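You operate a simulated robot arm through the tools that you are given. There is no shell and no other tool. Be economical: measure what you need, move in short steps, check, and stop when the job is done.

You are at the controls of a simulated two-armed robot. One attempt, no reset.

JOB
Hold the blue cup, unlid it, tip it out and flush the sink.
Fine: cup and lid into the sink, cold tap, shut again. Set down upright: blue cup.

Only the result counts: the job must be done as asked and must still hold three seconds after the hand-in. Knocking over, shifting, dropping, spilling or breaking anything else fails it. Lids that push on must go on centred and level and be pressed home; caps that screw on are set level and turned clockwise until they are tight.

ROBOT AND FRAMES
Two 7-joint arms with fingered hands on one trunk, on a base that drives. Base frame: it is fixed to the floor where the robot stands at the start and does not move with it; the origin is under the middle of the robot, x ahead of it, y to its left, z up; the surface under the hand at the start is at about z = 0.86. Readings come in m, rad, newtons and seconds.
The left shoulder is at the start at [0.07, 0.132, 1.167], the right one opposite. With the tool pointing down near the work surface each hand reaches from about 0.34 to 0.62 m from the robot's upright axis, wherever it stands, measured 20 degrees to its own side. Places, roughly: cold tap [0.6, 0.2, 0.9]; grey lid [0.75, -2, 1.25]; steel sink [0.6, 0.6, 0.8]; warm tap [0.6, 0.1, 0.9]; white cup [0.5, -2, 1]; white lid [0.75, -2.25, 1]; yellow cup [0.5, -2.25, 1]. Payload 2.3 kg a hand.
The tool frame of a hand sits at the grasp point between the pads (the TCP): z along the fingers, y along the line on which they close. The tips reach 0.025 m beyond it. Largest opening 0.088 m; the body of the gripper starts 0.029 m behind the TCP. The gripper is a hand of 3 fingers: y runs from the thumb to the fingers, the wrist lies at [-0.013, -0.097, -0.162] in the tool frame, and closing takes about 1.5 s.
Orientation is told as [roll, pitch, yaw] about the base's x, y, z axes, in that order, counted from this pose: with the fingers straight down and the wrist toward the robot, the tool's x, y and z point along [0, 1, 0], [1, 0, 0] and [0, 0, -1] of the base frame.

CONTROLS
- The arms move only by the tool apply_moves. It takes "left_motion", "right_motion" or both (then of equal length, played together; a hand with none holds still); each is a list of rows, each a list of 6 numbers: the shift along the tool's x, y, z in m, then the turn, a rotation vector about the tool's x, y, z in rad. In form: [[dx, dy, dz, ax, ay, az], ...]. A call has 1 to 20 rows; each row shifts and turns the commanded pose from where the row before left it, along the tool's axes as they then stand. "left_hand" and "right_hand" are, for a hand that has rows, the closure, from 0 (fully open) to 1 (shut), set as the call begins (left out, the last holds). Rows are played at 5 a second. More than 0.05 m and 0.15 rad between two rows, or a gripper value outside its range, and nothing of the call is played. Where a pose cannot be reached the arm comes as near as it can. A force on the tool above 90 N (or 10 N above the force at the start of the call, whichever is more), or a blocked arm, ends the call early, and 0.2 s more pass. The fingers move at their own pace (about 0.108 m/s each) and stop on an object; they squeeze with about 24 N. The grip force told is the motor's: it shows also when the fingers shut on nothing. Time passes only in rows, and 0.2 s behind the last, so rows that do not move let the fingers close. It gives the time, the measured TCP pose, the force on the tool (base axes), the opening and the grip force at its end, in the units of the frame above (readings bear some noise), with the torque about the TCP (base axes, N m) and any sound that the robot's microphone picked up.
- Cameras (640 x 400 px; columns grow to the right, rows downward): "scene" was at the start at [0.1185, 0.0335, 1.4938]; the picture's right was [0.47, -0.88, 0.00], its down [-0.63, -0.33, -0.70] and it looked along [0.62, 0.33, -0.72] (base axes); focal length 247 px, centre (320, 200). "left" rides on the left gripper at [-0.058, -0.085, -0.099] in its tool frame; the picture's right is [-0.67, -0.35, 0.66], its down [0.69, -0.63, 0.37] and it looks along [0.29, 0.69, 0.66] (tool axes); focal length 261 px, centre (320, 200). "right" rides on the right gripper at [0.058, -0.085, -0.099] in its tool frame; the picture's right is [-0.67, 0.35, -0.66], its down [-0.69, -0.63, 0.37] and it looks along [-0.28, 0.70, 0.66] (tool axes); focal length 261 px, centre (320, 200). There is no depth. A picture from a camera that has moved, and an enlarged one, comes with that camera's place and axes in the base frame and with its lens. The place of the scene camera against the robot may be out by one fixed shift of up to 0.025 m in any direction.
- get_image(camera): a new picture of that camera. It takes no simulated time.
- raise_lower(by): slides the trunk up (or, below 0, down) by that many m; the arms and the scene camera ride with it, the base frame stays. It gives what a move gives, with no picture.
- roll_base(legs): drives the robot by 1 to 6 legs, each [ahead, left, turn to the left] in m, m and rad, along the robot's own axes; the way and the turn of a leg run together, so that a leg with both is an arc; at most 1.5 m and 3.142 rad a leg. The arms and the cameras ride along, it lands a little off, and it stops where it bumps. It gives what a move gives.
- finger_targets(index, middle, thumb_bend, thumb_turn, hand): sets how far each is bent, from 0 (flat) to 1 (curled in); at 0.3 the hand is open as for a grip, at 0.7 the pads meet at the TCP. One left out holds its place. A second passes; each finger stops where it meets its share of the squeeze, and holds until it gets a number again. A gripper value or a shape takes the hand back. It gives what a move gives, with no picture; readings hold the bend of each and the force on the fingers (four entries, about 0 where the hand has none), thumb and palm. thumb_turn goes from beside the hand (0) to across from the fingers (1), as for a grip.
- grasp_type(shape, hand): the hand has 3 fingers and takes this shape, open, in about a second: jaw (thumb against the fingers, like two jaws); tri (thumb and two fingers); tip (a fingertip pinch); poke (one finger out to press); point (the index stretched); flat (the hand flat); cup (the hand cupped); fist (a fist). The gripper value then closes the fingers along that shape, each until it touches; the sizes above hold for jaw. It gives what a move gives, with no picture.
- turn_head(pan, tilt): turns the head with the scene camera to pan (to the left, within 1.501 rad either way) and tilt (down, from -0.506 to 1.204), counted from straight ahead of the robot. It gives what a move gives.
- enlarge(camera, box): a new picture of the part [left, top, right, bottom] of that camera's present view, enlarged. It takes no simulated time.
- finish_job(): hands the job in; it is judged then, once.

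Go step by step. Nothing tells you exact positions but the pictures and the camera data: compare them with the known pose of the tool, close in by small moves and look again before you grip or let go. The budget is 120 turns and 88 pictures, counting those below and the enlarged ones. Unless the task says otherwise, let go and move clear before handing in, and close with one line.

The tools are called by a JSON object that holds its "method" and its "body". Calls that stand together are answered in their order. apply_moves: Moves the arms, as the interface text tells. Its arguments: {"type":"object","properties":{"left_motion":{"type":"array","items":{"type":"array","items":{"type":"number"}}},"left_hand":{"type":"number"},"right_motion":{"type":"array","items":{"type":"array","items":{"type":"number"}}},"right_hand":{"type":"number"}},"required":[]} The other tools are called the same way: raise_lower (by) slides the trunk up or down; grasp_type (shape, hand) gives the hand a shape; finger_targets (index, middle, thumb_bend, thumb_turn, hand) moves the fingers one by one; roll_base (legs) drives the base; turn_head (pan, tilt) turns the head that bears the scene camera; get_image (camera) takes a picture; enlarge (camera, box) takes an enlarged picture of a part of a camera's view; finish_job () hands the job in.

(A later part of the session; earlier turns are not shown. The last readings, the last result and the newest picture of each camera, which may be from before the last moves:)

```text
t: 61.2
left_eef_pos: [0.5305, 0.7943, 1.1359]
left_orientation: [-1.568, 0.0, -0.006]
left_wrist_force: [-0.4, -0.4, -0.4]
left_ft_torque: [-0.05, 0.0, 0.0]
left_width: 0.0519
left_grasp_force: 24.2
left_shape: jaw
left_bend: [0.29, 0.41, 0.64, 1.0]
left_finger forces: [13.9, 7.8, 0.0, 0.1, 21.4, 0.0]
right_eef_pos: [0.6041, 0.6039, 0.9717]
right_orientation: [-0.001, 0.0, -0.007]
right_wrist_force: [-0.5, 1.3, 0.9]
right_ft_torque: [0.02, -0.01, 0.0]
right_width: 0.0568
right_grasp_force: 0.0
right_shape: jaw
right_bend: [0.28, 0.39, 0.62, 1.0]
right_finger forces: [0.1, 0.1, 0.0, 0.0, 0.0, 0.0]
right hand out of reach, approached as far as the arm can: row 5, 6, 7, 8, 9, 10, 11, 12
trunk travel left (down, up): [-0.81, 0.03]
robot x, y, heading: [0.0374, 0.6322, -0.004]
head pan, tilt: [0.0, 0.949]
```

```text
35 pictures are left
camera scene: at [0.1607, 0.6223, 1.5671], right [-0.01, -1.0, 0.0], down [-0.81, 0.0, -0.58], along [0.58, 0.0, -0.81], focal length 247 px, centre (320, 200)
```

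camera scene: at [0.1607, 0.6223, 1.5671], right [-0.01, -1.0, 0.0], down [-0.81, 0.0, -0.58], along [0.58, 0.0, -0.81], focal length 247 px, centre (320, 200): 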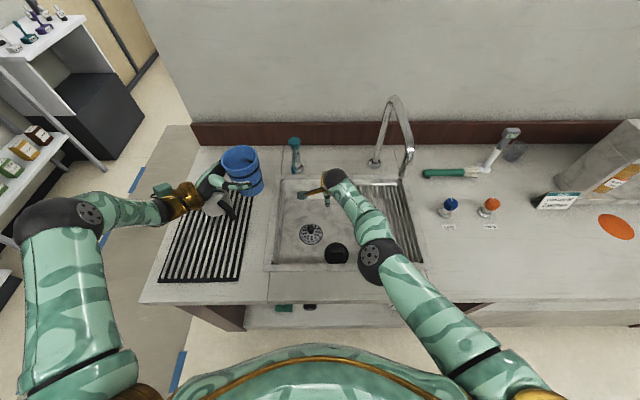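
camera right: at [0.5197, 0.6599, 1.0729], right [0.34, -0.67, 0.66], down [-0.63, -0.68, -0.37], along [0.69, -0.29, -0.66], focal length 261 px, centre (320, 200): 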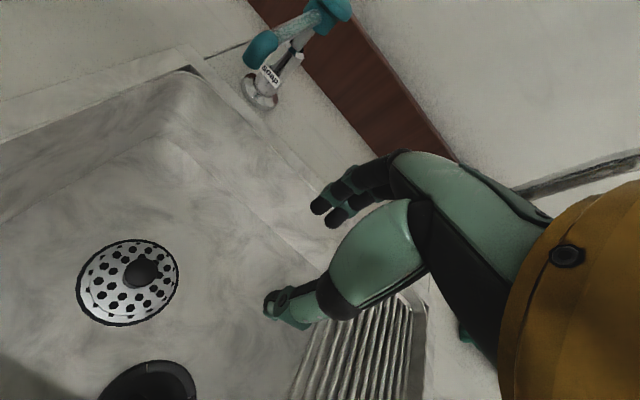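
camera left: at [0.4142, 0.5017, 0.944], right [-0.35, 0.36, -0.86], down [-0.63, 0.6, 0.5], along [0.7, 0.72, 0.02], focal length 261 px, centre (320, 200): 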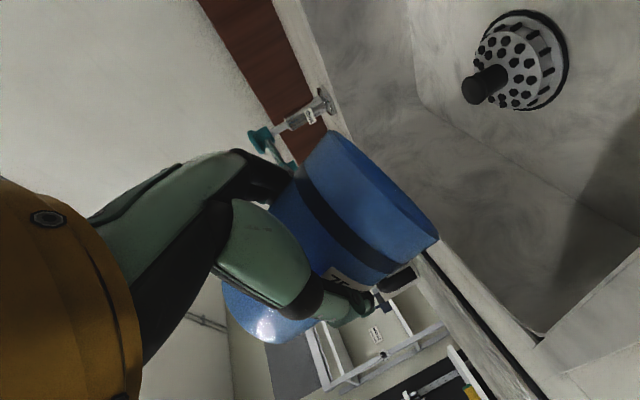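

The lid sits in the sink. I pull both hands back clear of the spout, and then drive right to a free counter spot where I can set the cup down and regrip it from above.

{"method": "apply_moves", "body": {"right_motion": [[0, -0.03, -0.02, 0, 0, 0], [0, -0.03, -0.02, 0, 0, 0], [0, -0.03, -0.02, 0, 0, 0], [0, -0.03, -0.02, 0, 0, 0], [0, -0.03, -0.02, 0, 0, 0], [0, -0.02, -0.02, 0, 0, 0]], "left_motion": [[0, -0.01, 0, 0, 0, 0], [0, -0.01, 0, 0, 0, 0], [0, -0.01, 0, 0, 0, 0], [0, -0.01, 0, 0, 0, 0], [0, -0.01, 0, 0, 0, 0], [0, -0.01, 0, 0, 0, 0]]}}

{"method": "roll_base", "body": {"legs": [[-0.04, 0, 0], [0, -0.28, 0]]}}

{"method": "get_image", "body": {"camera": "scene"}}

```text
t: 62.6
left_eef_pos: [0.4699, 0.7915, 1.1368]
left_orientation: [-1.568, 0.002, -0.009]
left_wrist_force: [-0.2, 0.4, -0.5]
left_ft_torque: [0.03, 0.01, 0.02]
left_width: 0.0519
left_grasp_force: 24.8
left_shape: jaw
left_bend: [0.29, 0.41, 0.64, 1.0]
left_finger forces: [13.7, 7.7, 0.0, 0.1, 21.4, 0.0]
right_eef_pos: [0.5576, 0.6278, 1.0464]
right_orientation: [0.01, -0.016, -0.017]
right_wrist_force: [-3.3, 1.1, -0.9]
right_ft_torque: [-0.04, -0.19, 0.01]
right_width: 0.0568
right_grasp_force: 0.1
right_shape: jaw
right_bend: [0.28, 0.39, 0.62, 1.0]
right_finger forces: [0.1, 0.0, 0.1, 0.0, 0.0, 0.1]
right hand out of reach, approached as far as the arm can: row 1, 2, 3, 4, 5
trunk travel left (down, up): [-0.81, 0.03]
robot x, y, heading: [0.0425, 0.6271, -0.005]
head pan, tilt: [0.0, 0.949]
```

```text
t: 65.0
left_eef_pos: [0.4283, 0.518, 1.1359]
left_orientation: [-1.571, 0.001, -0.003]
left_wrist_force: [1.3, 1.2, 1.1]
left_ft_torque: [-0.02, 0.02, 0.01]
left_width: 0.0523
left_grasp_force: 24.2
left_shape: jaw
left_bend: [0.29, 0.41, 0.64, 1.0]
left_finger forces: [13.9, 7.7, 0.0, 0.0, 21.4, 0.1]
right_eef_pos: [0.5093, 0.3563, 1.045]
right_orientation: [-0.002, -0.002, -0.005]
right_wrist_force: [0.1, 0.2, -0.5]
right_ft_torque: [0.01, 0.0, 0.0]
right_width: 0.0568
right_grasp_force: 0.1
right_shape: jaw
right_bend: [0.28, 0.39, 0.62, 1.0]
right_finger forces: [0.0, 0.0, 0.1, 0.0, 0.0, 0.1]
trunk travel left (down, up): [-0.81, 0.03]
robot x, y, heading: [-0.0007, 0.3476, -0.003]
head pan, tilt: [0.0, 0.949]
```

```text
34 pictures are left
camera scene: at [0.119, 0.3462, 1.5672], right [0.0, -1.0, 0.0], down [-0.81, 0.0, -0.58], along [0.58, 0.0, -0.81], focal length 247 px, centre (320, 200)
```

scene: 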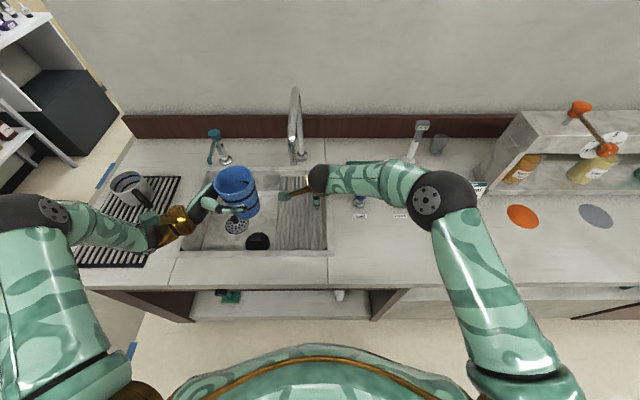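

Nothing was disturbed. I park the right hand to the right, then carry the cup over to the counter spot.

{"method": "apply_moves", "body": {"right_motion": [[0, -0.03, -0.01, 0, 0, 0], [0, -0.03, -0.02, 0, 0, 0], [0, -0.03, -0.02, 0, 0, 0], [-0.03, 0, -0.03, 0, 0, 0], [-0.045, 0, -0.02, 0, 0, 0], [-0.045, 0, 0, 0, 0, 0], [-0.045, 0, 0, 0, 0, 0], [-0.045, 0, 0, 0, 0, 0], [-0.045, 0, 0, 0, 0, 0], [-0.045, 0, 0, 0, 0, 0], [-0.045, 0, 0, 0, 0, 0]]}}

{"method": "apply_moves", "body": {"left_motion": [[0, 0, 0.04, 0, 0, 0], [0, 0, 0.04, 0, 0, 0], [0, 0, 0.04, 0, 0, 0], [0, 0, 0.04, 0, 0, 0], [0, 0, 0.04, 0, 0, 0], [0, 0, 0.04, 0, 0, 0], [0, 0.005, 0.04, 0, 0, 0], [0.04, 0.005, 0, 0, 0, 0], [0.04, 0.005, 0, 0, 0, 0], [0.04, 0.005, 0, 0, 0, 0], [0.04, 0, 0, 0, 0, 0]]}}

{"method": "get_image", "body": {"camera": "scene"}}

```text
t: 67.4
left_eef_pos: [0.4276, 0.5148, 1.1371]
left_orientation: [-1.567, 0.0, -0.003]
left_wrist_force: [0.1, 0.5, -0.6]
left_ft_torque: [0.01, -0.01, 0.0]
left_width: 0.0522
left_grasp_force: 24.1
left_shape: jaw
left_bend: [0.29, 0.41, 0.64, 1.0]
left_finger forces: [13.8, 7.6, 0.0, 0.1, 21.4, 0.0]
right_eef_pos: [0.418, 0.0077, 1.1406]
right_orientation: [0.003, -0.001, -0.007]
right_wrist_force: [-0.4, -1.1, -0.4]
right_ft_torque: [-0.01, 0.02, -0.04]
right_width: 0.0569
right_grasp_force: 0.1
right_shape: jaw
right_bend: [0.28, 0.39, 0.62, 1.0]
right_finger forces: [0.0, 0.0, 0.1, 0.1, 0.0, 0.0]
trunk travel left (down, up): [-0.81, 0.03]
robot x, y, heading: [-0.0044, 0.3489, -0.007]
head pan, tilt: [0.0, 0.949]
```

```text
t: 69.8
left_eef_pos: [0.4468, 0.2365, 0.9744]
left_orientation: [-1.568, 0.003, -0.004]
left_wrist_force: [-0.3, -0.7, 0.1]
left_ft_torque: [0.01, -0.02, 0.0]
left_width: 0.0518
left_grasp_force: 23.8
left_shape: jaw
left_bend: [0.29, 0.42, 0.64, 1.0]
left_finger forces: [13.7, 7.6, 0.0, 0.1, 21.2, 0.0]
right_eef_pos: [0.4181, 0.0095, 1.1408]
right_orientation: [0.0, -0.002, -0.006]
right_wrist_force: [-0.1, 0.7, -0.5]
right_ft_torque: [0.01, -0.02, 0.02]
right_width: 0.0569
right_grasp_force: 0.1
right_shape: jaw
right_bend: [0.28, 0.39, 0.62, 1.0]
right_finger forces: [0.1, 0.1, 0.0, 0.1, 0.1, 0.0]
trunk travel left (down, up): [-0.81, 0.03]
robot x, y, heading: [-0.0036, 0.3466, -0.003]
head pan, tilt: [0.0, 0.949]
```

```text
33 pictures are left
camera scene: at [0.1192, 0.3424, 1.5672], right [0.0, -1.0, 0.0], down [-0.81, 0.0, -0.58], along [0.58, 0.0, -0.81], focal length 247 px, centre (320, 200)
```

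scene: 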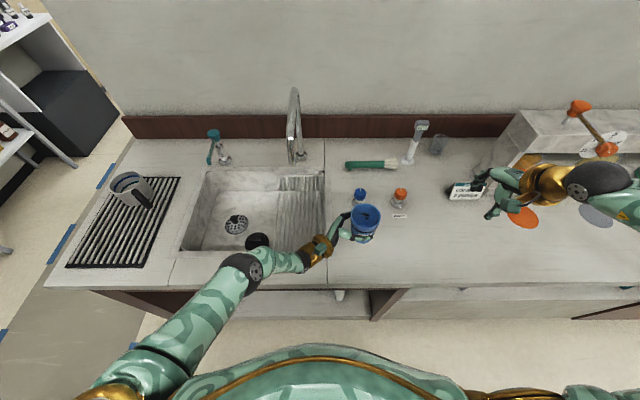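

The cup is over free counter at about (0.45, 0.225). I lower it gently until it touches.

{"method": "apply_moves", "body": {"left_motion": [[0.015, 0, 0, 0, 0, 0], [0.015, 0, 0, 0, 0, 0], [0.015, 0, 0, 0, 0, 0], [0.01, 0, 0, 0, 0, 0], [0.004, 0, 0, 0, 0, 0], [0.003, 0, 0, 0, 0, 0]]}}

{"method": "enlarge", "body": {"camera": "scene", "box": [200, 160, 440, 310]}}

```text
t: 71.2
left_eef_pos: [0.4414, 0.236, 0.9471]
left_orientation: [-1.568, 0.0, -0.003]
left_wrist_force: [-0.3, -0.6, -0.4]
left_ft_torque: [0.0, -0.01, -0.02]
left_width: 0.0517
left_grasp_force: 23.5
left_shape: jaw
left_bend: [0.29, 0.42, 0.65, 1.0]
left_finger forces: [13.7, 7.5, 0.0, 0.1, 21.3, 0.1]
left hand out of reach, approached as far as the arm can: row 2, 3, 4, 6
right_eef_pos: [0.4174, 0.01, 1.1416]
right_orientation: [0.001, -0.002, -0.006]
right_wrist_force: [-1.1, -1.0, 0.1]
right_ft_torque: [0.0, -0.02, 0.01]
right_width: 0.057
right_grasp_force: 0.0
right_shape: jaw
right_bend: [0.28, 0.39, 0.62, 1.0]
right_finger forces: [0.0, 0.1, 0.0, 0.1, 0.1, 0.0]
trunk travel left (down, up): [-0.81, 0.03]
robot x, y, heading: [0.0005, 0.3524, -0.003]
head pan, tilt: [0.0, 0.949]
```

```text
2.67 times, centred on (320, 235) of scene
camera zoom: at [0.1189, 0.3427, 1.5672], right [0.0, -1.0, 0.0], down [-0.81, 0.0, -0.58], along [0.58, 0.0, -0.81], focal length 659 px, centre (320, 107)
```

zoom: 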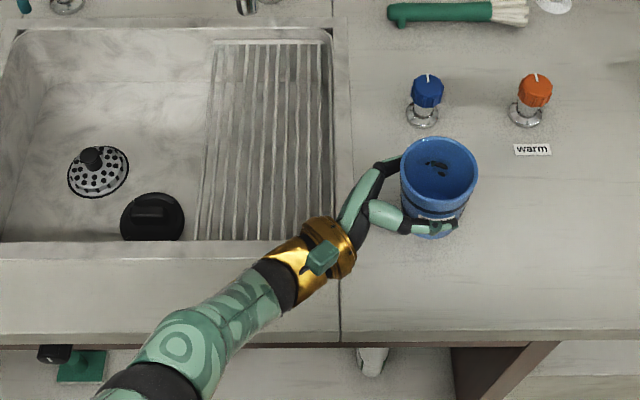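

The arm limits further lowering, so I use the trunk instead.

{"method": "raise_lower", "body": {"by": -0.03}}

{"method": "raise_lower", "body": {"by": -0.005}}

{"method": "enlarge", "body": {"camera": "scene", "box": [320, 170, 420, 250]}}

```text
t: 72.0
left_eef_pos: [0.4414, 0.2343, 0.9165]
left_orientation: [-1.572, 0.0, -0.003]
left_wrist_force: [-0.5, -0.3, 0.0]
left_ft_torque: [-0.01, 0.0, 0.04]
left_width: 0.0519
left_grasp_force: 23.8
left_shape: jaw
left_bend: [0.29, 0.42, 0.65, 1.0]
left_finger forces: [13.7, 7.5, 0.1, 0.0, 21.2, 0.0]
right_eef_pos: [0.4174, 0.0101, 1.1121]
right_orientation: [0.001, -0.002, -0.005]
right_wrist_force: [-0.2, 0.8, -1.0]
right_ft_torque: [-0.01, -0.01, -0.03]
right_width: 0.0567
right_grasp_force: 0.0
right_shape: jaw
right_bend: [0.28, 0.39, 0.62, 1.0]
right_finger forces: [0.0, 0.0, 0.0, 0.1, 0.0, 0.1]
trunk travel left (down, up): [-0.78, 0.06]
robot x, y, heading: [-0.0034, 0.3467, -0.005]
head pan, tilt: [0.0, 0.949]
```

```text
t: 72.5
left_eef_pos: [0.4415, 0.2342, 0.9103]
left_orientation: [-1.569, 0.0, -0.002]
left_wrist_force: [-0.7, 0.4, -0.2]
left_ft_torque: [-0.05, 0.01, 0.01]
left_width: 0.0518
left_grasp_force: 23.8
left_shape: jaw
left_bend: [0.29, 0.42, 0.65, 1.0]
left_finger forces: [13.7, 7.6, 0.0, 0.0, 21.2, 0.0]
right_eef_pos: [0.4178, 0.0104, 1.1064]
right_orientation: [0.003, -0.002, -0.005]
right_wrist_force: [0.2, -0.3, 0.3]
right_ft_torque: [0.02, 0.02, 0.01]
right_width: 0.0571
right_grasp_force: 0.2
right_shape: jaw
right_bend: [0.28, 0.39, 0.62, 1.0]
right_finger forces: [0.0, 0.0, 0.1, 0.0, 0.0, 0.0]
trunk travel left (down, up): [-0.775, 0.065]
robot x, y, heading: [0.0001, 0.3514, -0.005]
head pan, tilt: [0.0, 0.949]
```

```text
5.00 times, centred on (370, 210) of scene
camera zoom: at [0.1195, 0.3426, 1.5321], right [0.0, -1.0, 0.0], down [-0.81, 0.0, -0.58], along [0.58, 0.0, -0.81], focal length 1236 px, centre (70, 150)
```

zoom: 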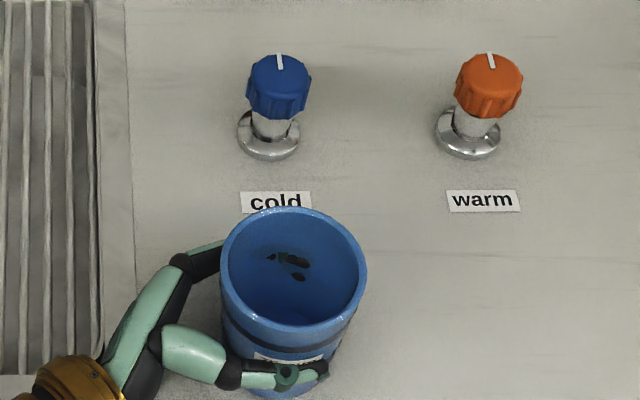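

Only a few residue drops remain inside. I lower the last few millimetres until contact.

{"method": "raise_lower", "body": {"by": -0.004}}

```text
t: 73.0
left_eef_pos: [0.4421, 0.2345, 0.9077]
left_orientation: [-1.569, -0.002, -0.005]
left_wrist_force: [0.2, -0.1, 2.8]
left_ft_torque: [-0.03, -0.01, -0.01]
left_width: 0.0517
left_grasp_force: 24.2
left_shape: jaw
left_bend: [0.73, 0.41, 0.65, 1.0]
left_finger forces: [14.0, 7.6, 0.0, 0.0, 21.2, 0.1]
right_eef_pos: [0.4177, 0.0101, 1.1029]
right_orientation: [0.001, -0.001, -0.006]
right_wrist_force: [-0.3, -0.2, -0.2]
right_ft_torque: [-0.01, 0.05, -0.01]
right_width: 0.0571
right_grasp_force: 0.0
right_shape: jaw
right_bend: [0.28, 0.39, 0.62, 1.0]
right_finger forces: [0.0, 0.1, 0.0, 0.1, 0.0, 0.0]
trunk travel left (down, up): [-0.771, 0.069]
robot x, y, heading: [-0.0028, 0.3484, -0.007]
head pan, tilt: [0.0, 0.949]
```

Contact is made. I open the left hand, withdraw straight back and rise.

{"method": "apply_moves", "body": {"left_motion": [[0, 0, 0, 0, 0, 0], [0, 0, 0, 0, 0, 0], [0, 0, 0, 0, 0, 0], [0, 0, 0, 0, 0, 0], [0, 0, 0, 0, 0, 0], [0, 0, 0, 0, 0, 0]], "left_hand": 0}}

{"method": "apply_moves", "body": {"left_motion": [[0, 0, -0.015, 0, 0, 0], [0, 0, -0.025, 0, 0, 0], [0, 0, -0.03, 0, 0, 0], [0, 0, -0.03, 0, 0, 0], [-0.03, 0, 0, 0, 0, 0], [-0.04, 0, 0, 0, 0, 0], [-0.04, 0, 0, 0, 0, 0]]}}

{"method": "get_image", "body": {"camera": "scene"}}

```text
t: 74.4
left_eef_pos: [0.4418, 0.2342, 0.9075]
left_orientation: [-1.568, 0.0, -0.004]
left_wrist_force: [0.6, 0.1, -0.7]
left_ft_torque: [0.02, 0.01, 0.0]
left_width: 0.0875
left_grasp_force: 0.1
left_shape: jaw
left_bend: [0.3, 0.3, 0.3, 0.98]
left_finger forces: [0.0, 0.1, 0.0, 0.0, 0.1, 0.0]
right_eef_pos: [0.4188, 0.0099, 1.1017]
right_orientation: [0.002, 0.0, -0.005]
right_wrist_force: [0.1, 1.0, 0.1]
right_ft_torque: [0.03, 0.0, 0.01]
right_width: 0.0569
right_grasp_force: 0.0
right_shape: jaw
right_bend: [0.28, 0.39, 0.62, 1.0]
right_finger forces: [0.0, 0.1, 0.0, 0.0, 0.1, 0.0]
trunk travel left (down, up): [-0.771, 0.069]
robot x, y, heading: [0.0004, 0.3464, -0.004]
head pan, tilt: [0.0, 0.949]
```

```text
t: 76.0
left_eef_pos: [0.5083, 0.3232, 0.9542]
left_orientation: [-1.567, -0.002, -0.006]
left_wrist_force: [0.4, -0.2, -0.4]
left_ft_torque: [-0.02, -0.02, -0.03]
left_width: 0.0878
left_grasp_force: 0.1
left_shape: jaw
left_bend: [0.3, 0.3, 0.3, 0.97]
left_finger forces: [0.1, 0.0, 0.0, 0.0, 0.0, 0.0]
left hand out of reach, approached as far as the arm can: row 1, 2, 3, 4, 5, 6, 7
right_eef_pos: [0.418, 0.009, 1.103]
right_orientation: [0.003, -0.002, -0.004]
right_wrist_force: [0.6, -0.4, -0.5]
right_ft_torque: [0.0, 0.02, -0.03]
right_width: 0.0575
right_grasp_force: 0.1
right_shape: jaw
right_bend: [0.28, 0.39, 0.62, 1.0]
right_finger forces: [0.0, 0.1, 0.0, 0.0, 0.0, 0.1]
trunk travel left (down, up): [-0.771, 0.069]
robot x, y, heading: [0.0034, 0.35, -0.002]
head pan, tilt: [0.0, 0.949]
```

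```text
30 pictures are left
camera scene: at [0.1174, 0.3406, 1.5282], right [0.0, -1.0, 0.0], down [-0.81, 0.0, -0.58], along [0.58, 0.0, -0.81], focal length 247 px, centre (320, 200)
```

scene: 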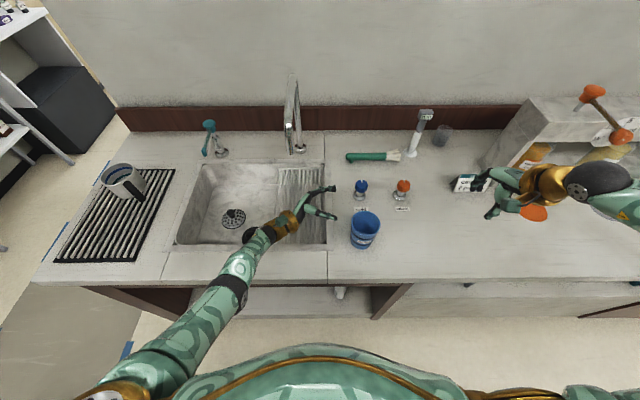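

The cup stands free. I bring the left hand up and back toward the robot.

{"method": "apply_moves", "body": {"left_motion": [[-0.04, -0.02, 0, 0, 0, 0], [-0.04, -0.02, 0, 0, 0, 0], [-0.04, -0.02, 0, 0, 0, 0], [-0.04, -0.02, -0.01, 0, 0, 0], [-0.03, -0.01, -0.03, 0, 0, 0], [0, 0, -0.04, 0, 0, 0], [0, 0, -0.04, 0, 0, 0]]}}

{"method": "get_image", "body": {"camera": "scene"}}

```text
t: 77.6
left_eef_pos: [0.5672, 0.4329, 1.0576]
left_orientation: [-1.574, -0.004, -0.001]
left_wrist_force: [0.0, -0.5, 0.6]
left_ft_torque: [-0.01, -0.01, -0.01]
left_width: 0.0876
left_grasp_force: 0.0
left_shape: jaw
left_bend: [0.3, 0.3, 0.3, 0.97]
left_finger forces: [0.1, 0.0, 0.0, 0.1, 0.0, 0.1]
left hand out of reach, approached as far as the arm can: row 1, 2, 3, 4, 5
right_eef_pos: [0.4161, 0.0164, 1.1053]
right_orientation: [-0.002, -0.006, -0.002]
right_wrist_force: [-0.8, -0.4, 0.0]
right_ft_torque: [-0.04, 0.0, -0.04]
right_width: 0.057
right_grasp_force: 0.0
right_shape: jaw
right_bend: [0.28, 0.39, 0.62, 1.0]
right_finger forces: [0.1, 0.0, 0.0, 0.0, 0.0, 0.0]
trunk travel left (down, up): [-0.771, 0.069]
robot x, y, heading: [-0.002, 0.3463, -0.003]
head pan, tilt: [0.0, 0.949]
```

```text
29 pictures are left
camera scene: at [0.1148, 0.351, 1.5287], right [0.0, -1.0, 0.01], down [-0.81, 0.0, -0.58], along [0.58, 0.0, -0.81], focal length 247 px, centre (320, 200)
```

scene: 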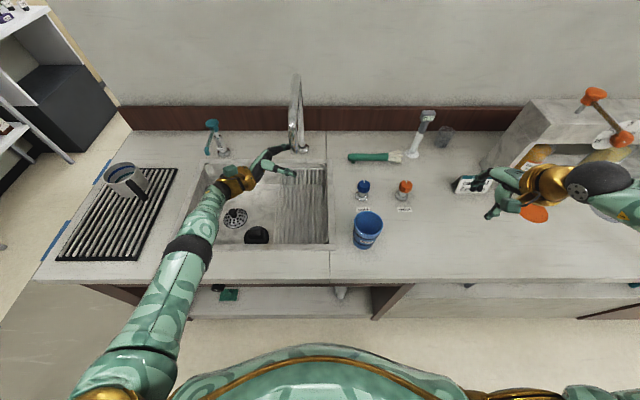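

The left hand is near the spout, so I move it away to the left and back.

{"method": "apply_moves", "body": {"left_motion": [[0, -0.01, -0.04, 0, 0, 0], [0, -0.03, -0.03, 0, 0, 0], [0, -0.03, -0.03, 0, 0, 0], [0, -0.03, -0.03, 0, 0, 0], [-0.03, -0.03, -0.01, 0, 0, 0], [-0.03, -0.02, -0.01, 0, 0, 0]]}}

{"method": "get_image", "body": {"camera": "scene"}}

```text
t: 79.0
left_eef_pos: [0.4219, 0.5744, 1.1154]
left_orientation: [-1.57, 0.0, -0.004]
left_wrist_force: [0.5, -0.4, 0.4]
left_ft_torque: [-0.03, -0.01, -0.03]
left_width: 0.088
left_grasp_force: 0.1
left_shape: jaw
left_bend: [0.3, 0.3, 0.3, 0.97]
left_finger forces: [0.1, 0.1, 0.0, 0.1, 0.0, 0.0]
right_eef_pos: [0.4162, 0.0089, 1.1028]
right_orientation: [0.003, -0.001, -0.005]
right_wrist_force: [0.0, 0.7, -0.1]
right_ft_torque: [-0.01, 0.01, -0.01]
right_width: 0.0571
right_grasp_force: 0.1
right_shape: jaw
right_bend: [0.28, 0.39, 0.62, 1.0]
right_finger forces: [0.1, 0.0, 0.1, 0.0, 0.1, 0.1]
trunk travel left (down, up): [-0.771, 0.069]
robot x, y, heading: [-0.0002, 0.3491, 0.0]
head pan, tilt: [0.0, 0.949]
```

```text
28 pictures are left
camera scene: at [0.1178, 0.3423, 1.5283], right [0.0, -1.0, 0.0], down [-0.81, 0.0, -0.58], along [0.58, 0.0, -0.81], focal length 247 px, centre (320, 200)
```

scene: 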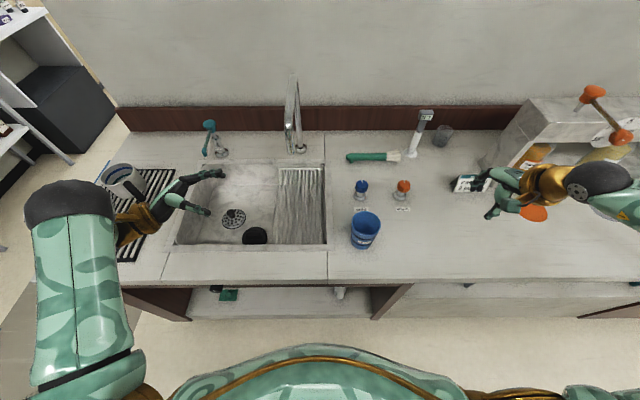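

The left arm is back in a good pose. I turn it fingers-down, then drive right so it can take the cup from above.

{"method": "apply_moves", "body": {"left_motion": [[0, 0, 0, 0, 0.1428, 0], [0, 0, 0, 0, 0.1428, 0], [0, 0, 0, 0, 0.1428, 0], [0, 0, 0, 0, 0.1428, 0], [0, 0, 0, 0, 0.1428, 0], [0, 0, 0, 0, 0.1428, 0], [0, 0, 0, 0, 0.1428, 0], [0, 0, 0, 0, 0.1428, 0], [0, 0, 0, 0, 0.1428, 0], [0, 0, 0, 0, 0.1428, 0], [0, 0, 0, 0, 0.1428, 0]]}}

{"method": "roll_base", "body": {"legs": [[0, -0.25, 0]]}}

{"method": "get_image", "body": {"camera": "scene"}}

{"method": "get_image", "body": {"camera": "left"}}

```text
t: 81.4
left_eef_pos: [0.421, 0.5786, 1.1132]
left_orientation: [-0.014, 0.002, 0.014]
left_wrist_force: [0.1, 0.9, 0.6]
left_ft_torque: [0.01, 0.02, -0.03]
left_width: 0.0877
left_grasp_force: 0.0
left_shape: jaw
left_bend: [0.3, 0.3, 0.3, 0.97]
left_finger forces: [0.1, 0.1, 0.0, 0.0, 0.0, 0.0]
right_eef_pos: [0.4159, 0.009, 1.1028]
right_orientation: [0.002, -0.003, -0.004]
right_wrist_force: [0.8, 0.5, -0.1]
right_ft_torque: [0.0, 0.0, -0.02]
right_width: 0.057
right_grasp_force: 0.1
right_shape: jaw
right_bend: [0.28, 0.39, 0.62, 1.0]
right_finger forces: [0.0, 0.1, 0.1, 0.1, 0.1, 0.1]
trunk travel left (down, up): [-0.771, 0.069]
robot x, y, heading: [-0.0022, 0.3474, -0.01]
head pan, tilt: [0.0, 0.949]
```

```text
t: 83.2
left_eef_pos: [0.4215, 0.3276, 1.1137]
left_orientation: [-0.02, 0.001, 0.009]
left_wrist_force: [-0.2, 0.3, 0.0]
left_ft_torque: [0.0, 0.01, -0.02]
left_width: 0.0879
left_grasp_force: 0.1
left_shape: jaw
left_bend: [0.3, 0.3, 0.3, 0.97]
left_finger forces: [0.1, 0.0, 0.0, 0.0, 0.0, 0.0]
right_eef_pos: [0.4168, -0.2387, 1.1039]
right_orientation: [-0.001, -0.001, -0.004]
right_wrist_force: [0.7, 0.8, -0.7]
right_ft_torque: [0.01, 0.0, -0.02]
right_width: 0.0569
right_grasp_force: 0.2
right_shape: jaw
right_bend: [0.28, 0.39, 0.62, 1.0]
right_finger forces: [0.0, 0.0, 0.0, 0.0, 0.0, 0.1]
trunk travel left (down, up): [-0.771, 0.069]
robot x, y, heading: [-0.0009, 0.0999, -0.006]
head pan, tilt: [0.0, 0.949]
```

```text
27 pictures are left
camera scene: at [0.1183, 0.0944, 1.5282], right [0.0, -1.0, 0.0], down [-0.81, 0.0, -0.58], along [0.58, 0.0, -0.81], focal length 247 px, centre (320, 200)
```

scene: 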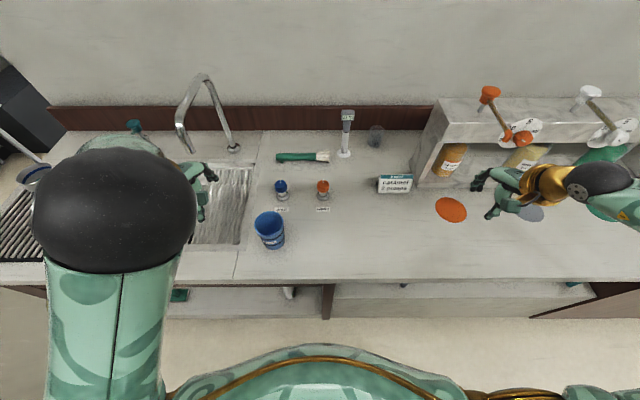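

```text
26 pictures are left
camera left: at [0.3364, 0.2704, 1.2154], right [-0.34, -0.69, -0.64], down [-0.64, 0.67, -0.38], along [0.69, 0.28, -0.67], focal length 261 px, centre (320, 200)
```

left: 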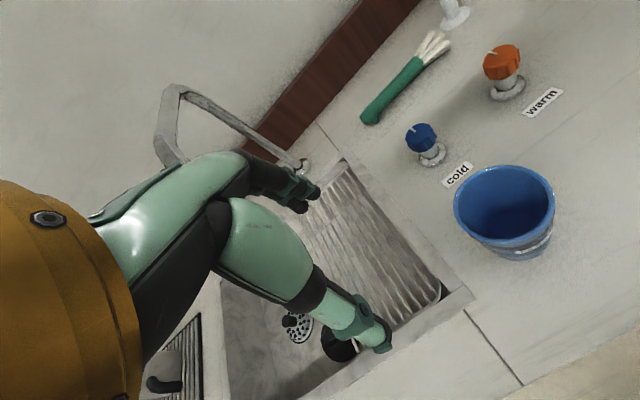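

The cup is centred at about (0.439, 0.224). I'll pinch its far wall with the thumb inside and the fingers outside, which leaves room later inside the sink.

{"method": "apply_moves", "body": {"left_motion": [[-0.026, 0.014, 0.01, 0, 0.01, 0], [-0.026, 0.014, 0.025, 0, 0.01, 0], [-0.026, 0.014, 0.025, 0, 0, 0], [-0.026, 0.014, 0.025, 0, 0, 0], [0, 0, 0.02, 0, 0, 0]], "left_hand": 0.35}}

{"method": "get_image", "body": {"camera": "left"}}

{"method": "enlarge", "body": {"camera": "scene", "box": [190, 150, 350, 270]}}

```text
t: 84.5
left_eef_pos: [0.4769, 0.222, 1.0099]
left_orientation: [0.002, 0.0, 0.006]
left_wrist_force: [-0.2, -0.6, -0.3]
left_ft_torque: [0.0, -0.03, 0.02]
left_width: 0.0573
left_grasp_force: 0.1
left_shape: jaw
left_bend: [0.28, 0.39, 0.61, 1.0]
left_finger forces: [0.0, 0.0, 0.0, 0.0, 0.0, 0.1]
right_eef_pos: [0.4181, -0.2411, 1.1018]
right_orientation: [0.002, -0.001, -0.004]
right_wrist_force: [0.2, 0.4, -0.2]
right_ft_torque: [-0.01, 0.0, 0.0]
right_width: 0.0572
right_grasp_force: 0.0
right_shape: jaw
right_bend: [0.28, 0.39, 0.62, 1.0]
right_finger forces: [0.0, 0.0, 0.0, 0.0, 0.1, 0.0]
trunk travel left (down, up): [-0.771, 0.069]
robot x, y, heading: [-0.0001, 0.0949, -0.002]
head pan, tilt: [0.0, 0.949]
```

```text
25 pictures are left
camera left: at [0.3939, 0.162, 1.1099], right [-0.34, -0.67, -0.66], down [-0.64, 0.68, -0.36], along [0.69, 0.29, -0.66], focal length 261 px, centre (320, 200)
```

left: 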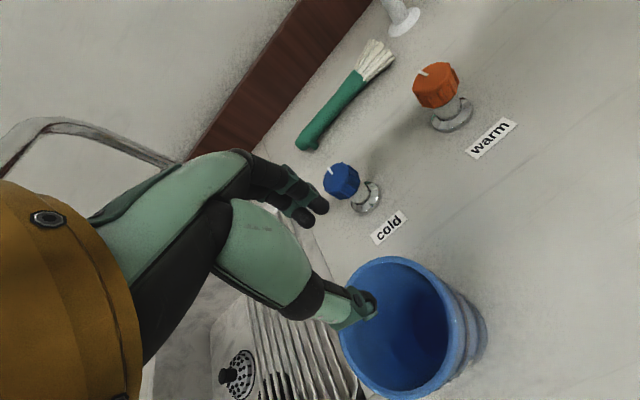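

```text
3.33 times, centred on (270, 210) of scene
camera zoom: at [0.1188, 0.0915, 1.5281], right [0.0, -1.0, 0.0], down [-0.81, 0.0, -0.58], along [0.58, 0.0, -0.81], focal length 824 px, centre (487, 167)
```

zoom: 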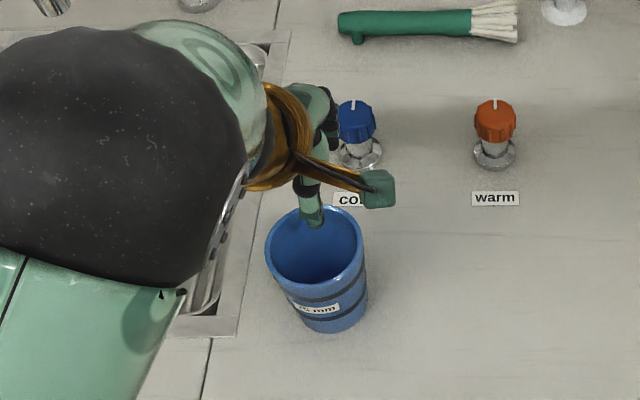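

The pads straddle the far rim (x ≈ 0.476). I descend 65 mm and close.

{"method": "apply_moves", "body": {"left_motion": [[0, 0, 0.015, 0, 0, 0], [0, 0, 0.015, 0, 0, 0], [0, 0, 0.015, 0, 0, 0], [0, 0, 0.015, 0, 0, 0], [0, 0, 0.004, 0, 0, 0]]}}

{"method": "enlarge", "body": {"camera": "left", "box": [220, 130, 480, 400]}}

```text
t: 85.7
left_eef_pos: [0.4785, 0.2217, 0.9456]
left_orientation: [0.003, 0.001, 0.009]
left_wrist_force: [-0.7, -0.2, 0.7]
left_ft_torque: [0.03, -0.02, -0.01]
left_width: 0.0576
left_grasp_force: 0.1
left_shape: jaw
left_bend: [0.28, 0.39, 0.61, 1.0]
left_finger forces: [0.0, 0.0, 0.1, 0.0, 0.0, 0.0]
right_eef_pos: [0.418, -0.2412, 1.1034]
right_orientation: [0.002, -0.001, -0.004]
right_wrist_force: [-0.5, -0.2, -0.1]
right_ft_torque: [-0.01, -0.02, 0.02]
right_width: 0.0574
right_grasp_force: 0.0
right_shape: jaw
right_bend: [0.28, 0.39, 0.62, 1.0]
right_finger forces: [0.1, 0.0, 0.0, 0.0, 0.0, 0.0]
trunk travel left (down, up): [-0.771, 0.069]
robot x, y, heading: [-0.0012, 0.0969, -0.005]
head pan, tilt: [0.0, 0.949]
```

```text
1.48 times, centred on (350, 265) of left
camera zoom: at [0.3935, 0.1626, 1.0462], right [-0.34, -0.67, -0.66], down [-0.64, 0.68, -0.36], along [0.69, 0.29, -0.66], focal length 386 px, centre (276, 104)
```

zoom: 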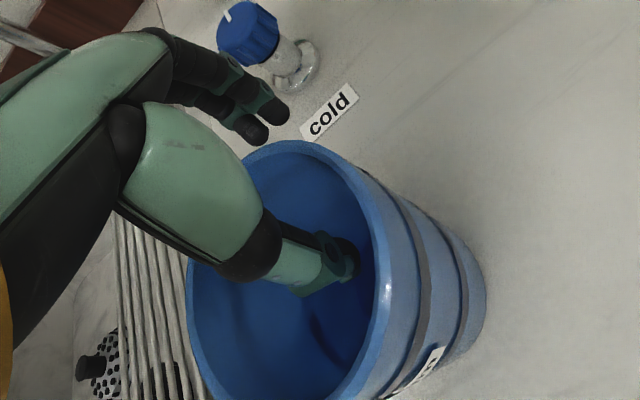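

Thumb inside, fingers outside. I close on the wall and lift slightly.

{"method": "apply_moves", "body": {"left_motion": [[0, 0, 0, 0, 0, 0], [0, 0, 0, 0, 0, 0], [0, 0, 0, 0, 0, 0], [0, 0, 0, 0, 0, 0], [0, 0, 0, 0, 0, 0], [0, 0, 0, 0, 0, 0], [0, 0, 0, 0, 0, 0]], "left_hand": 1}}

{"method": "apply_moves", "body": {"left_motion": [[0, 0, -0.01, 0, 0, 0], [0, 0, -0.02, 0, 0, 0], [0, 0, -0.03, 0, 0, 0], [0, 0, -0.03, 0, 0, 0], [0, 0, -0.03, 0, 0, 0], [0, -0.02, -0.02, 0, 0, 0], [0, -0.02, 0, 0, 0, 0]]}}

{"method": "get_image", "body": {"camera": "left"}}

{"method": "get_image", "body": {"camera": "scene"}}

```text
t: 87.2
left_eef_pos: [0.4789, 0.2215, 0.9464]
left_orientation: [0.001, -0.001, 0.007]
left_wrist_force: [-0.4, -0.1, 0.3]
left_ft_torque: [-0.02, 0.02, 0.02]
left_width: 0.0001
left_grasp_force: 24.2
left_shape: jaw
left_bend: [0.7, 0.7, 0.7, 1.0]
left_finger forces: [14.2, 7.6, 0.0, 0.0, 21.7, 0.1]
right_eef_pos: [0.4179, -0.242, 1.1035]
right_orientation: [0.001, -0.001, -0.003]
right_wrist_force: [-0.5, -0.2, 0.0]
right_ft_torque: [0.04, -0.01, 0.0]
right_width: 0.057
right_grasp_force: 0.1
right_shape: jaw
right_bend: [0.28, 0.39, 0.62, 1.0]
right_finger forces: [0.0, 0.1, 0.0, 0.0, 0.0, 0.1]
trunk travel left (down, up): [-0.771, 0.069]
robot x, y, heading: [-0.0035, 0.0956, 0.001]
head pan, tilt: [0.0, 0.949]
```

```text
t: 88.8
left_eef_pos: [0.438, 0.221, 1.086]
left_orientation: [0.003, 0.001, 0.009]
left_wrist_force: [0.3, 0.3, -0.3]
left_ft_torque: [0.01, -0.03, 0.03]
left_width: 0.0001
left_grasp_force: 24.1
left_shape: jaw
left_bend: [0.7, 0.7, 0.7, 1.0]
left_finger forces: [14.4, 7.8, 0.0, 0.1, 22.1, 0.0]
right_eef_pos: [0.4169, -0.2414, 1.1032]
right_orientation: [0.001, -0.003, -0.002]
right_wrist_force: [0.2, -0.7, -0.7]
right_ft_torque: [0.01, -0.04, -0.04]
right_width: 0.0566
right_grasp_force: 0.1
right_shape: jaw
right_bend: [0.28, 0.39, 0.62, 1.0]
right_finger forces: [0.0, 0.0, 0.0, 0.1, 0.0, 0.0]
trunk travel left (down, up): [-0.771, 0.069]
robot x, y, heading: [-0.0001, 0.0954, -0.002]
head pan, tilt: [0.0, 0.949]
```

```text
22 pictures are left
camera left: at [0.3526, 0.1621, 1.1863], right [-0.34, -0.67, -0.66], down [-0.63, 0.68, -0.36], along [0.69, 0.29, -0.66], focal length 261 px, centre (320, 200)
```

left: 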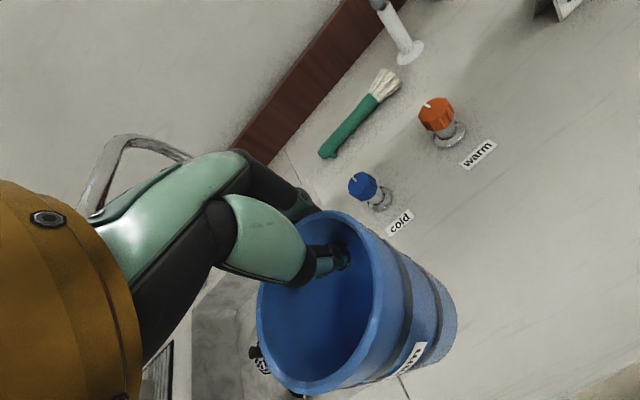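

```text
21 pictures are left
camera scene: at [0.1172, 0.0909, 1.5283], right [0.0, -1.0, 0.0], down [-0.81, 0.0, -0.58], along [0.58, 0.0, -0.81], focal length 247 px, centre (320, 200)
```

scene: 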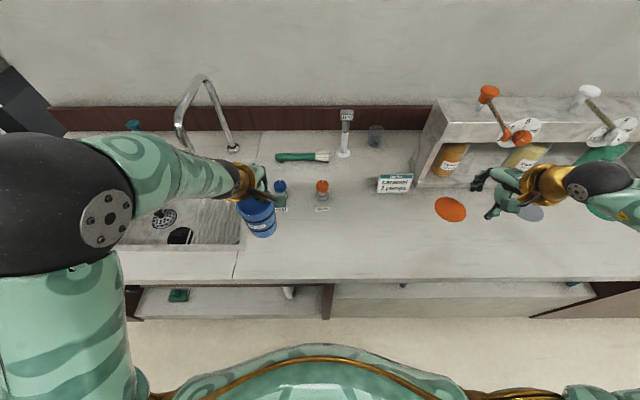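

The cup is held firmly by its wall and hangs level. I drive left to the sink.

{"method": "roll_base", "body": {"legs": [[0, 0.43, 0]]}}

{"method": "apply_moves", "body": {"left_motion": [[0.012, 0.027, 0, 0, 0, 0], [0.012, 0.027, 0, 0, 0, 0], [0.012, 0.027, 0, 0, 0, 0], [0.01, 0.026, 0, 0, 0, 0]]}}

{"method": "get_image", "body": {"camera": "scene"}}

{"method": "get_image", "body": {"camera": "left"}}

```text
t: 91.5
left_eef_pos: [0.4385, 0.65, 1.0859]
left_orientation: [0.004, 0.0, 0.011]
left_wrist_force: [1.1, 0.2, 0.2]
left_ft_torque: [0.02, 0.0, -0.01]
left_width: 0.0
left_grasp_force: 24.4
left_shape: jaw
left_bend: [0.7, 0.7, 0.7, 1.0]
left_finger forces: [14.3, 7.8, 0.0, 0.0, 22.1, 0.0]
right_eef_pos: [0.4196, 0.1864, 1.1032]
right_orientation: [0.004, -0.002, -0.002]
right_wrist_force: [-0.8, -0.3, -0.3]
right_ft_torque: [0.04, 0.04, 0.01]
right_width: 0.057
right_grasp_force: 0.2
right_shape: jaw
right_bend: [0.28, 0.39, 0.62, 1.0]
right_finger forces: [0.0, 0.1, 0.0, 0.0, 0.0, 0.1]
trunk travel left (down, up): [-0.771, 0.069]
robot x, y, heading: [-0.0009, 0.5233, -0.001]
head pan, tilt: [0.0, 0.949]
```

```text
t: 92.5
left_eef_pos: [0.5478, 0.7004, 1.0852]
left_orientation: [0.004, 0.002, 0.011]
left_wrist_force: [-0.6, 0.0, -0.6]
left_ft_torque: [0.0, 0.02, 0.0]
left_width: 0.0001
left_grasp_force: 24.1
left_shape: jaw
left_bend: [0.7, 0.7, 0.7, 1.0]
left_finger forces: [14.3, 7.8, 0.1, 0.0, 22.0, 0.0]
right_eef_pos: [0.4194, 0.1883, 1.1031]
right_orientation: [-0.001, -0.001, -0.002]
right_wrist_force: [0.3, 0.7, 0.9]
right_ft_torque: [0.01, 0.01, 0.01]
right_width: 0.0572
right_grasp_force: 0.1
right_shape: jaw
right_bend: [0.28, 0.39, 0.62, 1.0]
right_finger forces: [0.1, 0.1, 0.0, 0.0, 0.1, 0.0]
trunk travel left (down, up): [-0.771, 0.069]
robot x, y, heading: [-0.0, 0.525, 0.004]
head pan, tilt: [0.0, 0.949]
```

```text
20 pictures are left
camera scene: at [0.1207, 0.5217, 1.528], right [0.0, -1.0, 0.0], down [-0.81, 0.0, -0.58], along [0.58, 0.0, -0.81], focal length 247 px, centre (320, 200)
```

scene: 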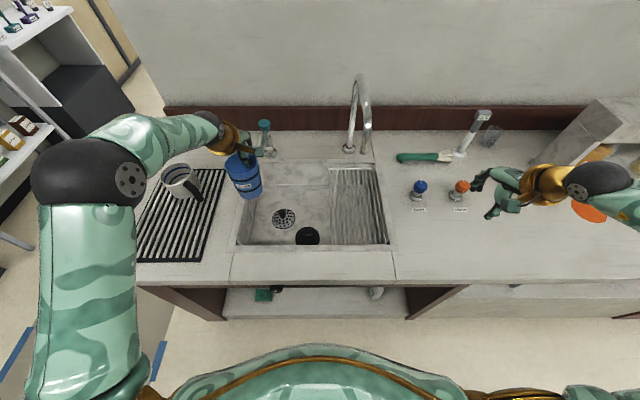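

```text
19 pictures are left
camera left: at [0.463, 0.6407, 1.1851], right [-0.34, -0.67, -0.66], down [-0.64, 0.68, -0.36], along [0.69, 0.29, -0.66], focal length 261 px, centre (320, 200)
```

left: 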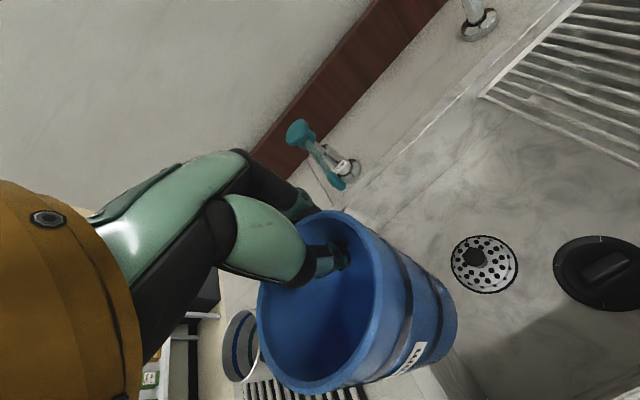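

The cup is above clear floor left of the lid and clear of the strainer. I lower it in two stages.

{"method": "apply_moves", "body": {"left_motion": [[0, 0, 0.03, 0, 0, 0], [0, 0, 0.03, 0, 0, 0], [0, 0, 0.03, 0, 0, 0], [0, 0, 0.03, 0, 0, 0], [0, 0, 0.02, 0, 0, 0]]}}

{"method": "get_image", "body": {"camera": "scene"}}

```text
t: 93.7
left_eef_pos: [0.5466, 0.6995, 0.9446]
left_orientation: [0.0, -0.001, 0.01]
left_wrist_force: [-0.1, 0.4, 0.2]
left_ft_torque: [0.03, -0.02, -0.01]
left_width: 0.0002
left_grasp_force: 23.8
left_shape: jaw
left_bend: [0.7, 0.7, 0.7, 1.0]
left_finger forces: [14.2, 7.9, 0.1, 0.1, 22.1, 0.0]
right_eef_pos: [0.4194, 0.1896, 1.1025]
right_orientation: [0.001, -0.001, -0.002]
right_wrist_force: [-0.1, 0.5, 0.9]
right_ft_torque: [0.02, 0.0, 0.0]
right_width: 0.0569
right_grasp_force: 0.1
right_shape: jaw
right_bend: [0.28, 0.39, 0.62, 1.0]
right_finger forces: [0.1, 0.0, 0.1, 0.0, 0.0, 0.0]
trunk travel left (down, up): [-0.771, 0.069]
robot x, y, heading: [-0.0018, 0.524, -0.005]
head pan, tilt: [0.0, 0.949]
```

```text
18 pictures are left
camera scene: at [0.1198, 0.5211, 1.5281], right [0.0, -1.0, 0.0], down [-0.81, 0.0, -0.58], along [0.58, 0.0, -0.81], focal length 247 px, centre (320, 200)
```

scene: 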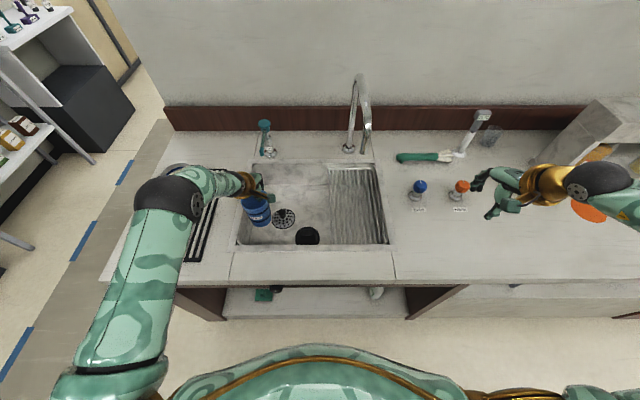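

{"method": "apply_moves", "body": {"left_motion": [[0, 0, 0.025, 0, 0, 0], [0, 0, 0.025, 0, 0, 0], [0, 0, 0.025, 0, 0, 0], [0, 0, 0.022, 0, 0, 0]]}}

{"method": "get_image", "body": {"camera": "left"}}

{"method": "get_image", "body": {"camera": "scene"}}

```text
t: 94.7
left_eef_pos: [0.5448, 0.6995, 0.8485]
left_orientation: [0.002, 0.0, 0.012]
left_wrist_force: [0.6, 0.8, -1.0]
left_ft_torque: [-0.03, -0.02, 0.01]
left_width: 0.0
left_grasp_force: 23.9
left_shape: jaw
left_bend: [0.7, 0.7, 0.7, 1.0]
left_finger forces: [14.3, 7.9, 0.0, 0.0, 22.1, 0.1]
right_eef_pos: [0.4186, 0.1886, 1.1021]
right_orientation: [0.003, -0.002, -0.002]
right_wrist_force: [-0.1, 0.4, -1.3]
right_ft_torque: [0.01, -0.03, 0.0]
right_width: 0.057
right_grasp_force: 0.1
right_shape: jaw
right_bend: [0.28, 0.39, 0.62, 1.0]
right_finger forces: [0.0, 0.1, 0.0, 0.0, 0.0, 0.0]
trunk travel left (down, up): [-0.771, 0.069]
robot x, y, heading: [0.0005, 0.5252, -0.003]
head pan, tilt: [0.0, 0.949]
```

```text
17 pictures are left
camera left: at [0.4606, 0.6405, 0.9482], right [-0.34, -0.67, -0.66], down [-0.64, 0.68, -0.36], along [0.69, 0.29, -0.66], focal length 261 px, centre (320, 200)
```

left: 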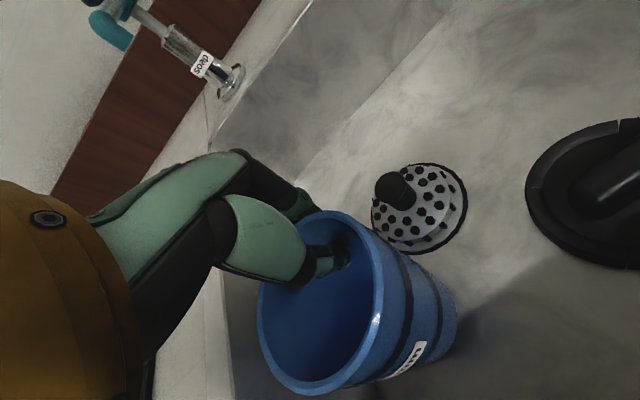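

```text
16 pictures are left
camera scene: at [0.1195, 0.5212, 1.5282], right [0.0, -1.0, 0.0], down [-0.81, 0.0, -0.58], along [0.58, 0.0, -0.81], focal length 247 px, centre (320, 200)
```

scene: 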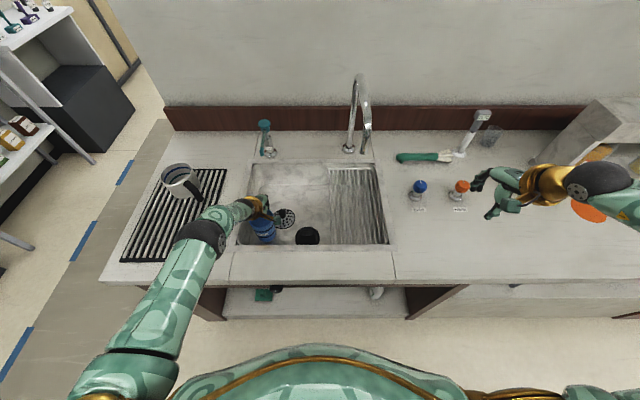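

There is clear space around the cup. I feel down for the floor.

{"method": "apply_moves", "body": {"left_motion": [[0, 0, 0.005, 0, 0, 0], [0, 0, 0.005, 0, 0, 0], [0, 0, 0.004, 0, 0, 0], [0, 0, 0.004, 0, 0, 0], [0, 0, 0.003, 0, 0, 0]]}}

```text
t: 95.9
left_eef_pos: [0.5453, 0.6999, 0.8273]
left_orientation: [0.003, 0.003, 0.012]
left_wrist_force: [-0.2, 0.0, -0.7]
left_ft_torque: [0.02, -0.03, -0.03]
left_width: 0.0
left_grasp_force: 24.1
left_shape: jaw
left_bend: [0.7, 0.7, 0.7, 1.0]
left_finger forces: [14.3, 7.8, 0.0, 0.0, 22.0, 0.0]
right_eef_pos: [0.4186, 0.1886, 1.1027]
right_orientation: [0.002, -0.002, -0.001]
right_wrist_force: [0.1, 0.1, 0.2]
right_ft_torque: [-0.01, -0.01, -0.01]
right_width: 0.057
right_grasp_force: 0.1
right_shape: jaw
right_bend: [0.28, 0.39, 0.62, 1.0]
right_finger forces: [0.0, 0.1, 0.0, 0.0, 0.0, 0.1]
trunk travel left (down, up): [-0.771, 0.069]
robot x, y, heading: [-0.0001, 0.524, -0.0]
head pan, tilt: [0.0, 0.949]
```

{"method": "apply_moves", "body": {"left_motion": [[0, 0, 0.003, 0, 0, 0], [0, 0, 0.003, 0, 0, 0], [0, 0, 0.003, 0, 0, 0], [0, 0, 0.003, 0, 0, 0]]}}

```text
t: 96.9
left_eef_pos: [0.5422, 0.6993, 0.8239]
left_orientation: [0.005, -0.009, 0.011]
left_wrist_force: [3.4, 0.4, 22.5]
left_ft_torque: [0.02, -0.1, 0.0]
left_width: 0.0
left_grasp_force: 24.0
left_shape: jaw
left_bend: [0.7, 0.7, 0.71, 1.0]
left_finger forces: [18.3, 11.1, 0.0, 0.0, 26.9, 0.0]
left hand out of reach, approached as far as the arm can: row 4
right_eef_pos: [0.414, 0.1863, 1.1034]
right_orientation: [0.003, -0.007, 0.0]
right_wrist_force: [0.1, 0.4, -0.2]
right_ft_torque: [0.01, 0.0, 0.01]
right_width: 0.0572
right_grasp_force: 0.0
right_shape: jaw
right_bend: [0.28, 0.39, 0.62, 1.0]
right_finger forces: [0.0, 0.0, 0.0, 0.0, 0.0, 0.1]
trunk travel left (down, up): [-0.771, 0.069]
robot x, y, heading: [0.0001, 0.5261, -0.003]
head pan, tilt: [0.0, 0.949]
```

Contact at the expected height. I release and raise by the trunk, so that the hand comes straight up.

{"method": "apply_moves", "body": {"left_motion": [[0, 0, 0, 0, 0, 0], [0, 0, 0, 0, 0, 0], [0, 0, 0, 0, 0, 0], [0, 0, 0, 0, 0, 0], [0, 0, 0, 0, 0, 0]], "left_hand": 0.35}}

{"method": "raise_lower", "body": {"by": 0.065}}

{"method": "get_image", "body": {"camera": "left"}}

```text
t: 98.1
left_eef_pos: [0.5435, 0.699, 0.8205]
left_orientation: [0.003, 0.0, 0.01]
left_wrist_force: [-0.5, -0.6, -1.1]
left_ft_torque: [0.03, 0.02, 0.01]
left_width: 0.0569
left_grasp_force: 0.1
left_shape: jaw
left_bend: [0.28, 0.39, 0.62, 1.0]
left_finger forces: [0.1, 0.0, 0.1, 0.0, 0.0, 0.0]
right_eef_pos: [0.4194, 0.1884, 1.1023]
right_orientation: [0.001, -0.003, -0.002]
right_wrist_force: [-0.3, -0.1, 0.2]
right_ft_torque: [0.02, 0.0, -0.01]
right_width: 0.057
right_grasp_force: 0.1
right_shape: jaw
right_bend: [0.28, 0.39, 0.62, 1.0]
right_finger forces: [0.0, 0.1, 0.0, 0.1, 0.0, 0.0]
trunk travel left (down, up): [-0.771, 0.069]
robot x, y, heading: [-0.0002, 0.5267, -0.0]
head pan, tilt: [0.0, 0.949]
```

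```text
t: 99.1
left_eef_pos: [0.5439, 0.6996, 0.8842]
left_orientation: [0.002, 0.0, 0.012]
left_wrist_force: [-0.3, -0.2, 0.1]
left_ft_torque: [0.0, -0.04, 0.02]
left_width: 0.0571
left_grasp_force: 0.2
left_shape: jaw
left_bend: [0.28, 0.39, 0.62, 1.0]
left_finger forces: [0.0, 0.1, 0.0, 0.1, 0.0, 0.1]
right_eef_pos: [0.4198, 0.188, 1.1659]
right_orientation: [0.002, -0.001, -0.002]
right_wrist_force: [-1.2, 0.4, 0.8]
right_ft_torque: [-0.03, -0.02, 0.04]
right_width: 0.057
right_grasp_force: 0.1
right_shape: jaw
right_bend: [0.28, 0.39, 0.62, 1.0]
right_finger forces: [0.1, 0.0, 0.1, 0.0, 0.0, 0.0]
trunk travel left (down, up): [-0.836, 0.004]
robot x, y, heading: [-0.0021, 0.5258, -0.002]
head pan, tilt: [0.0, 0.949]
```

```text
15 pictures are left
camera left: at [0.4593, 0.6401, 0.9848], right [-0.34, -0.67, -0.66], down [-0.64, 0.68, -0.36], along [0.69, 0.29, -0.66], focal length 261 px, centre (320, 200)
```

left: 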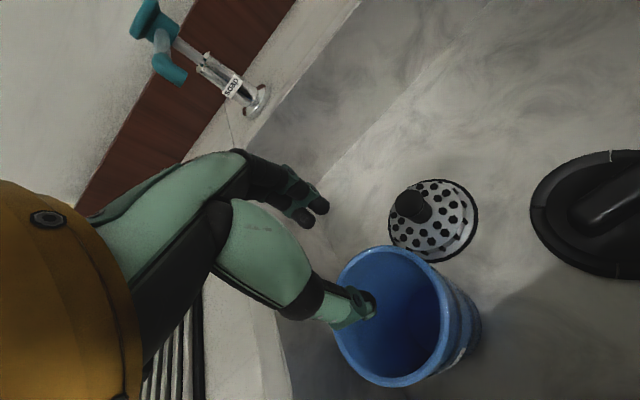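

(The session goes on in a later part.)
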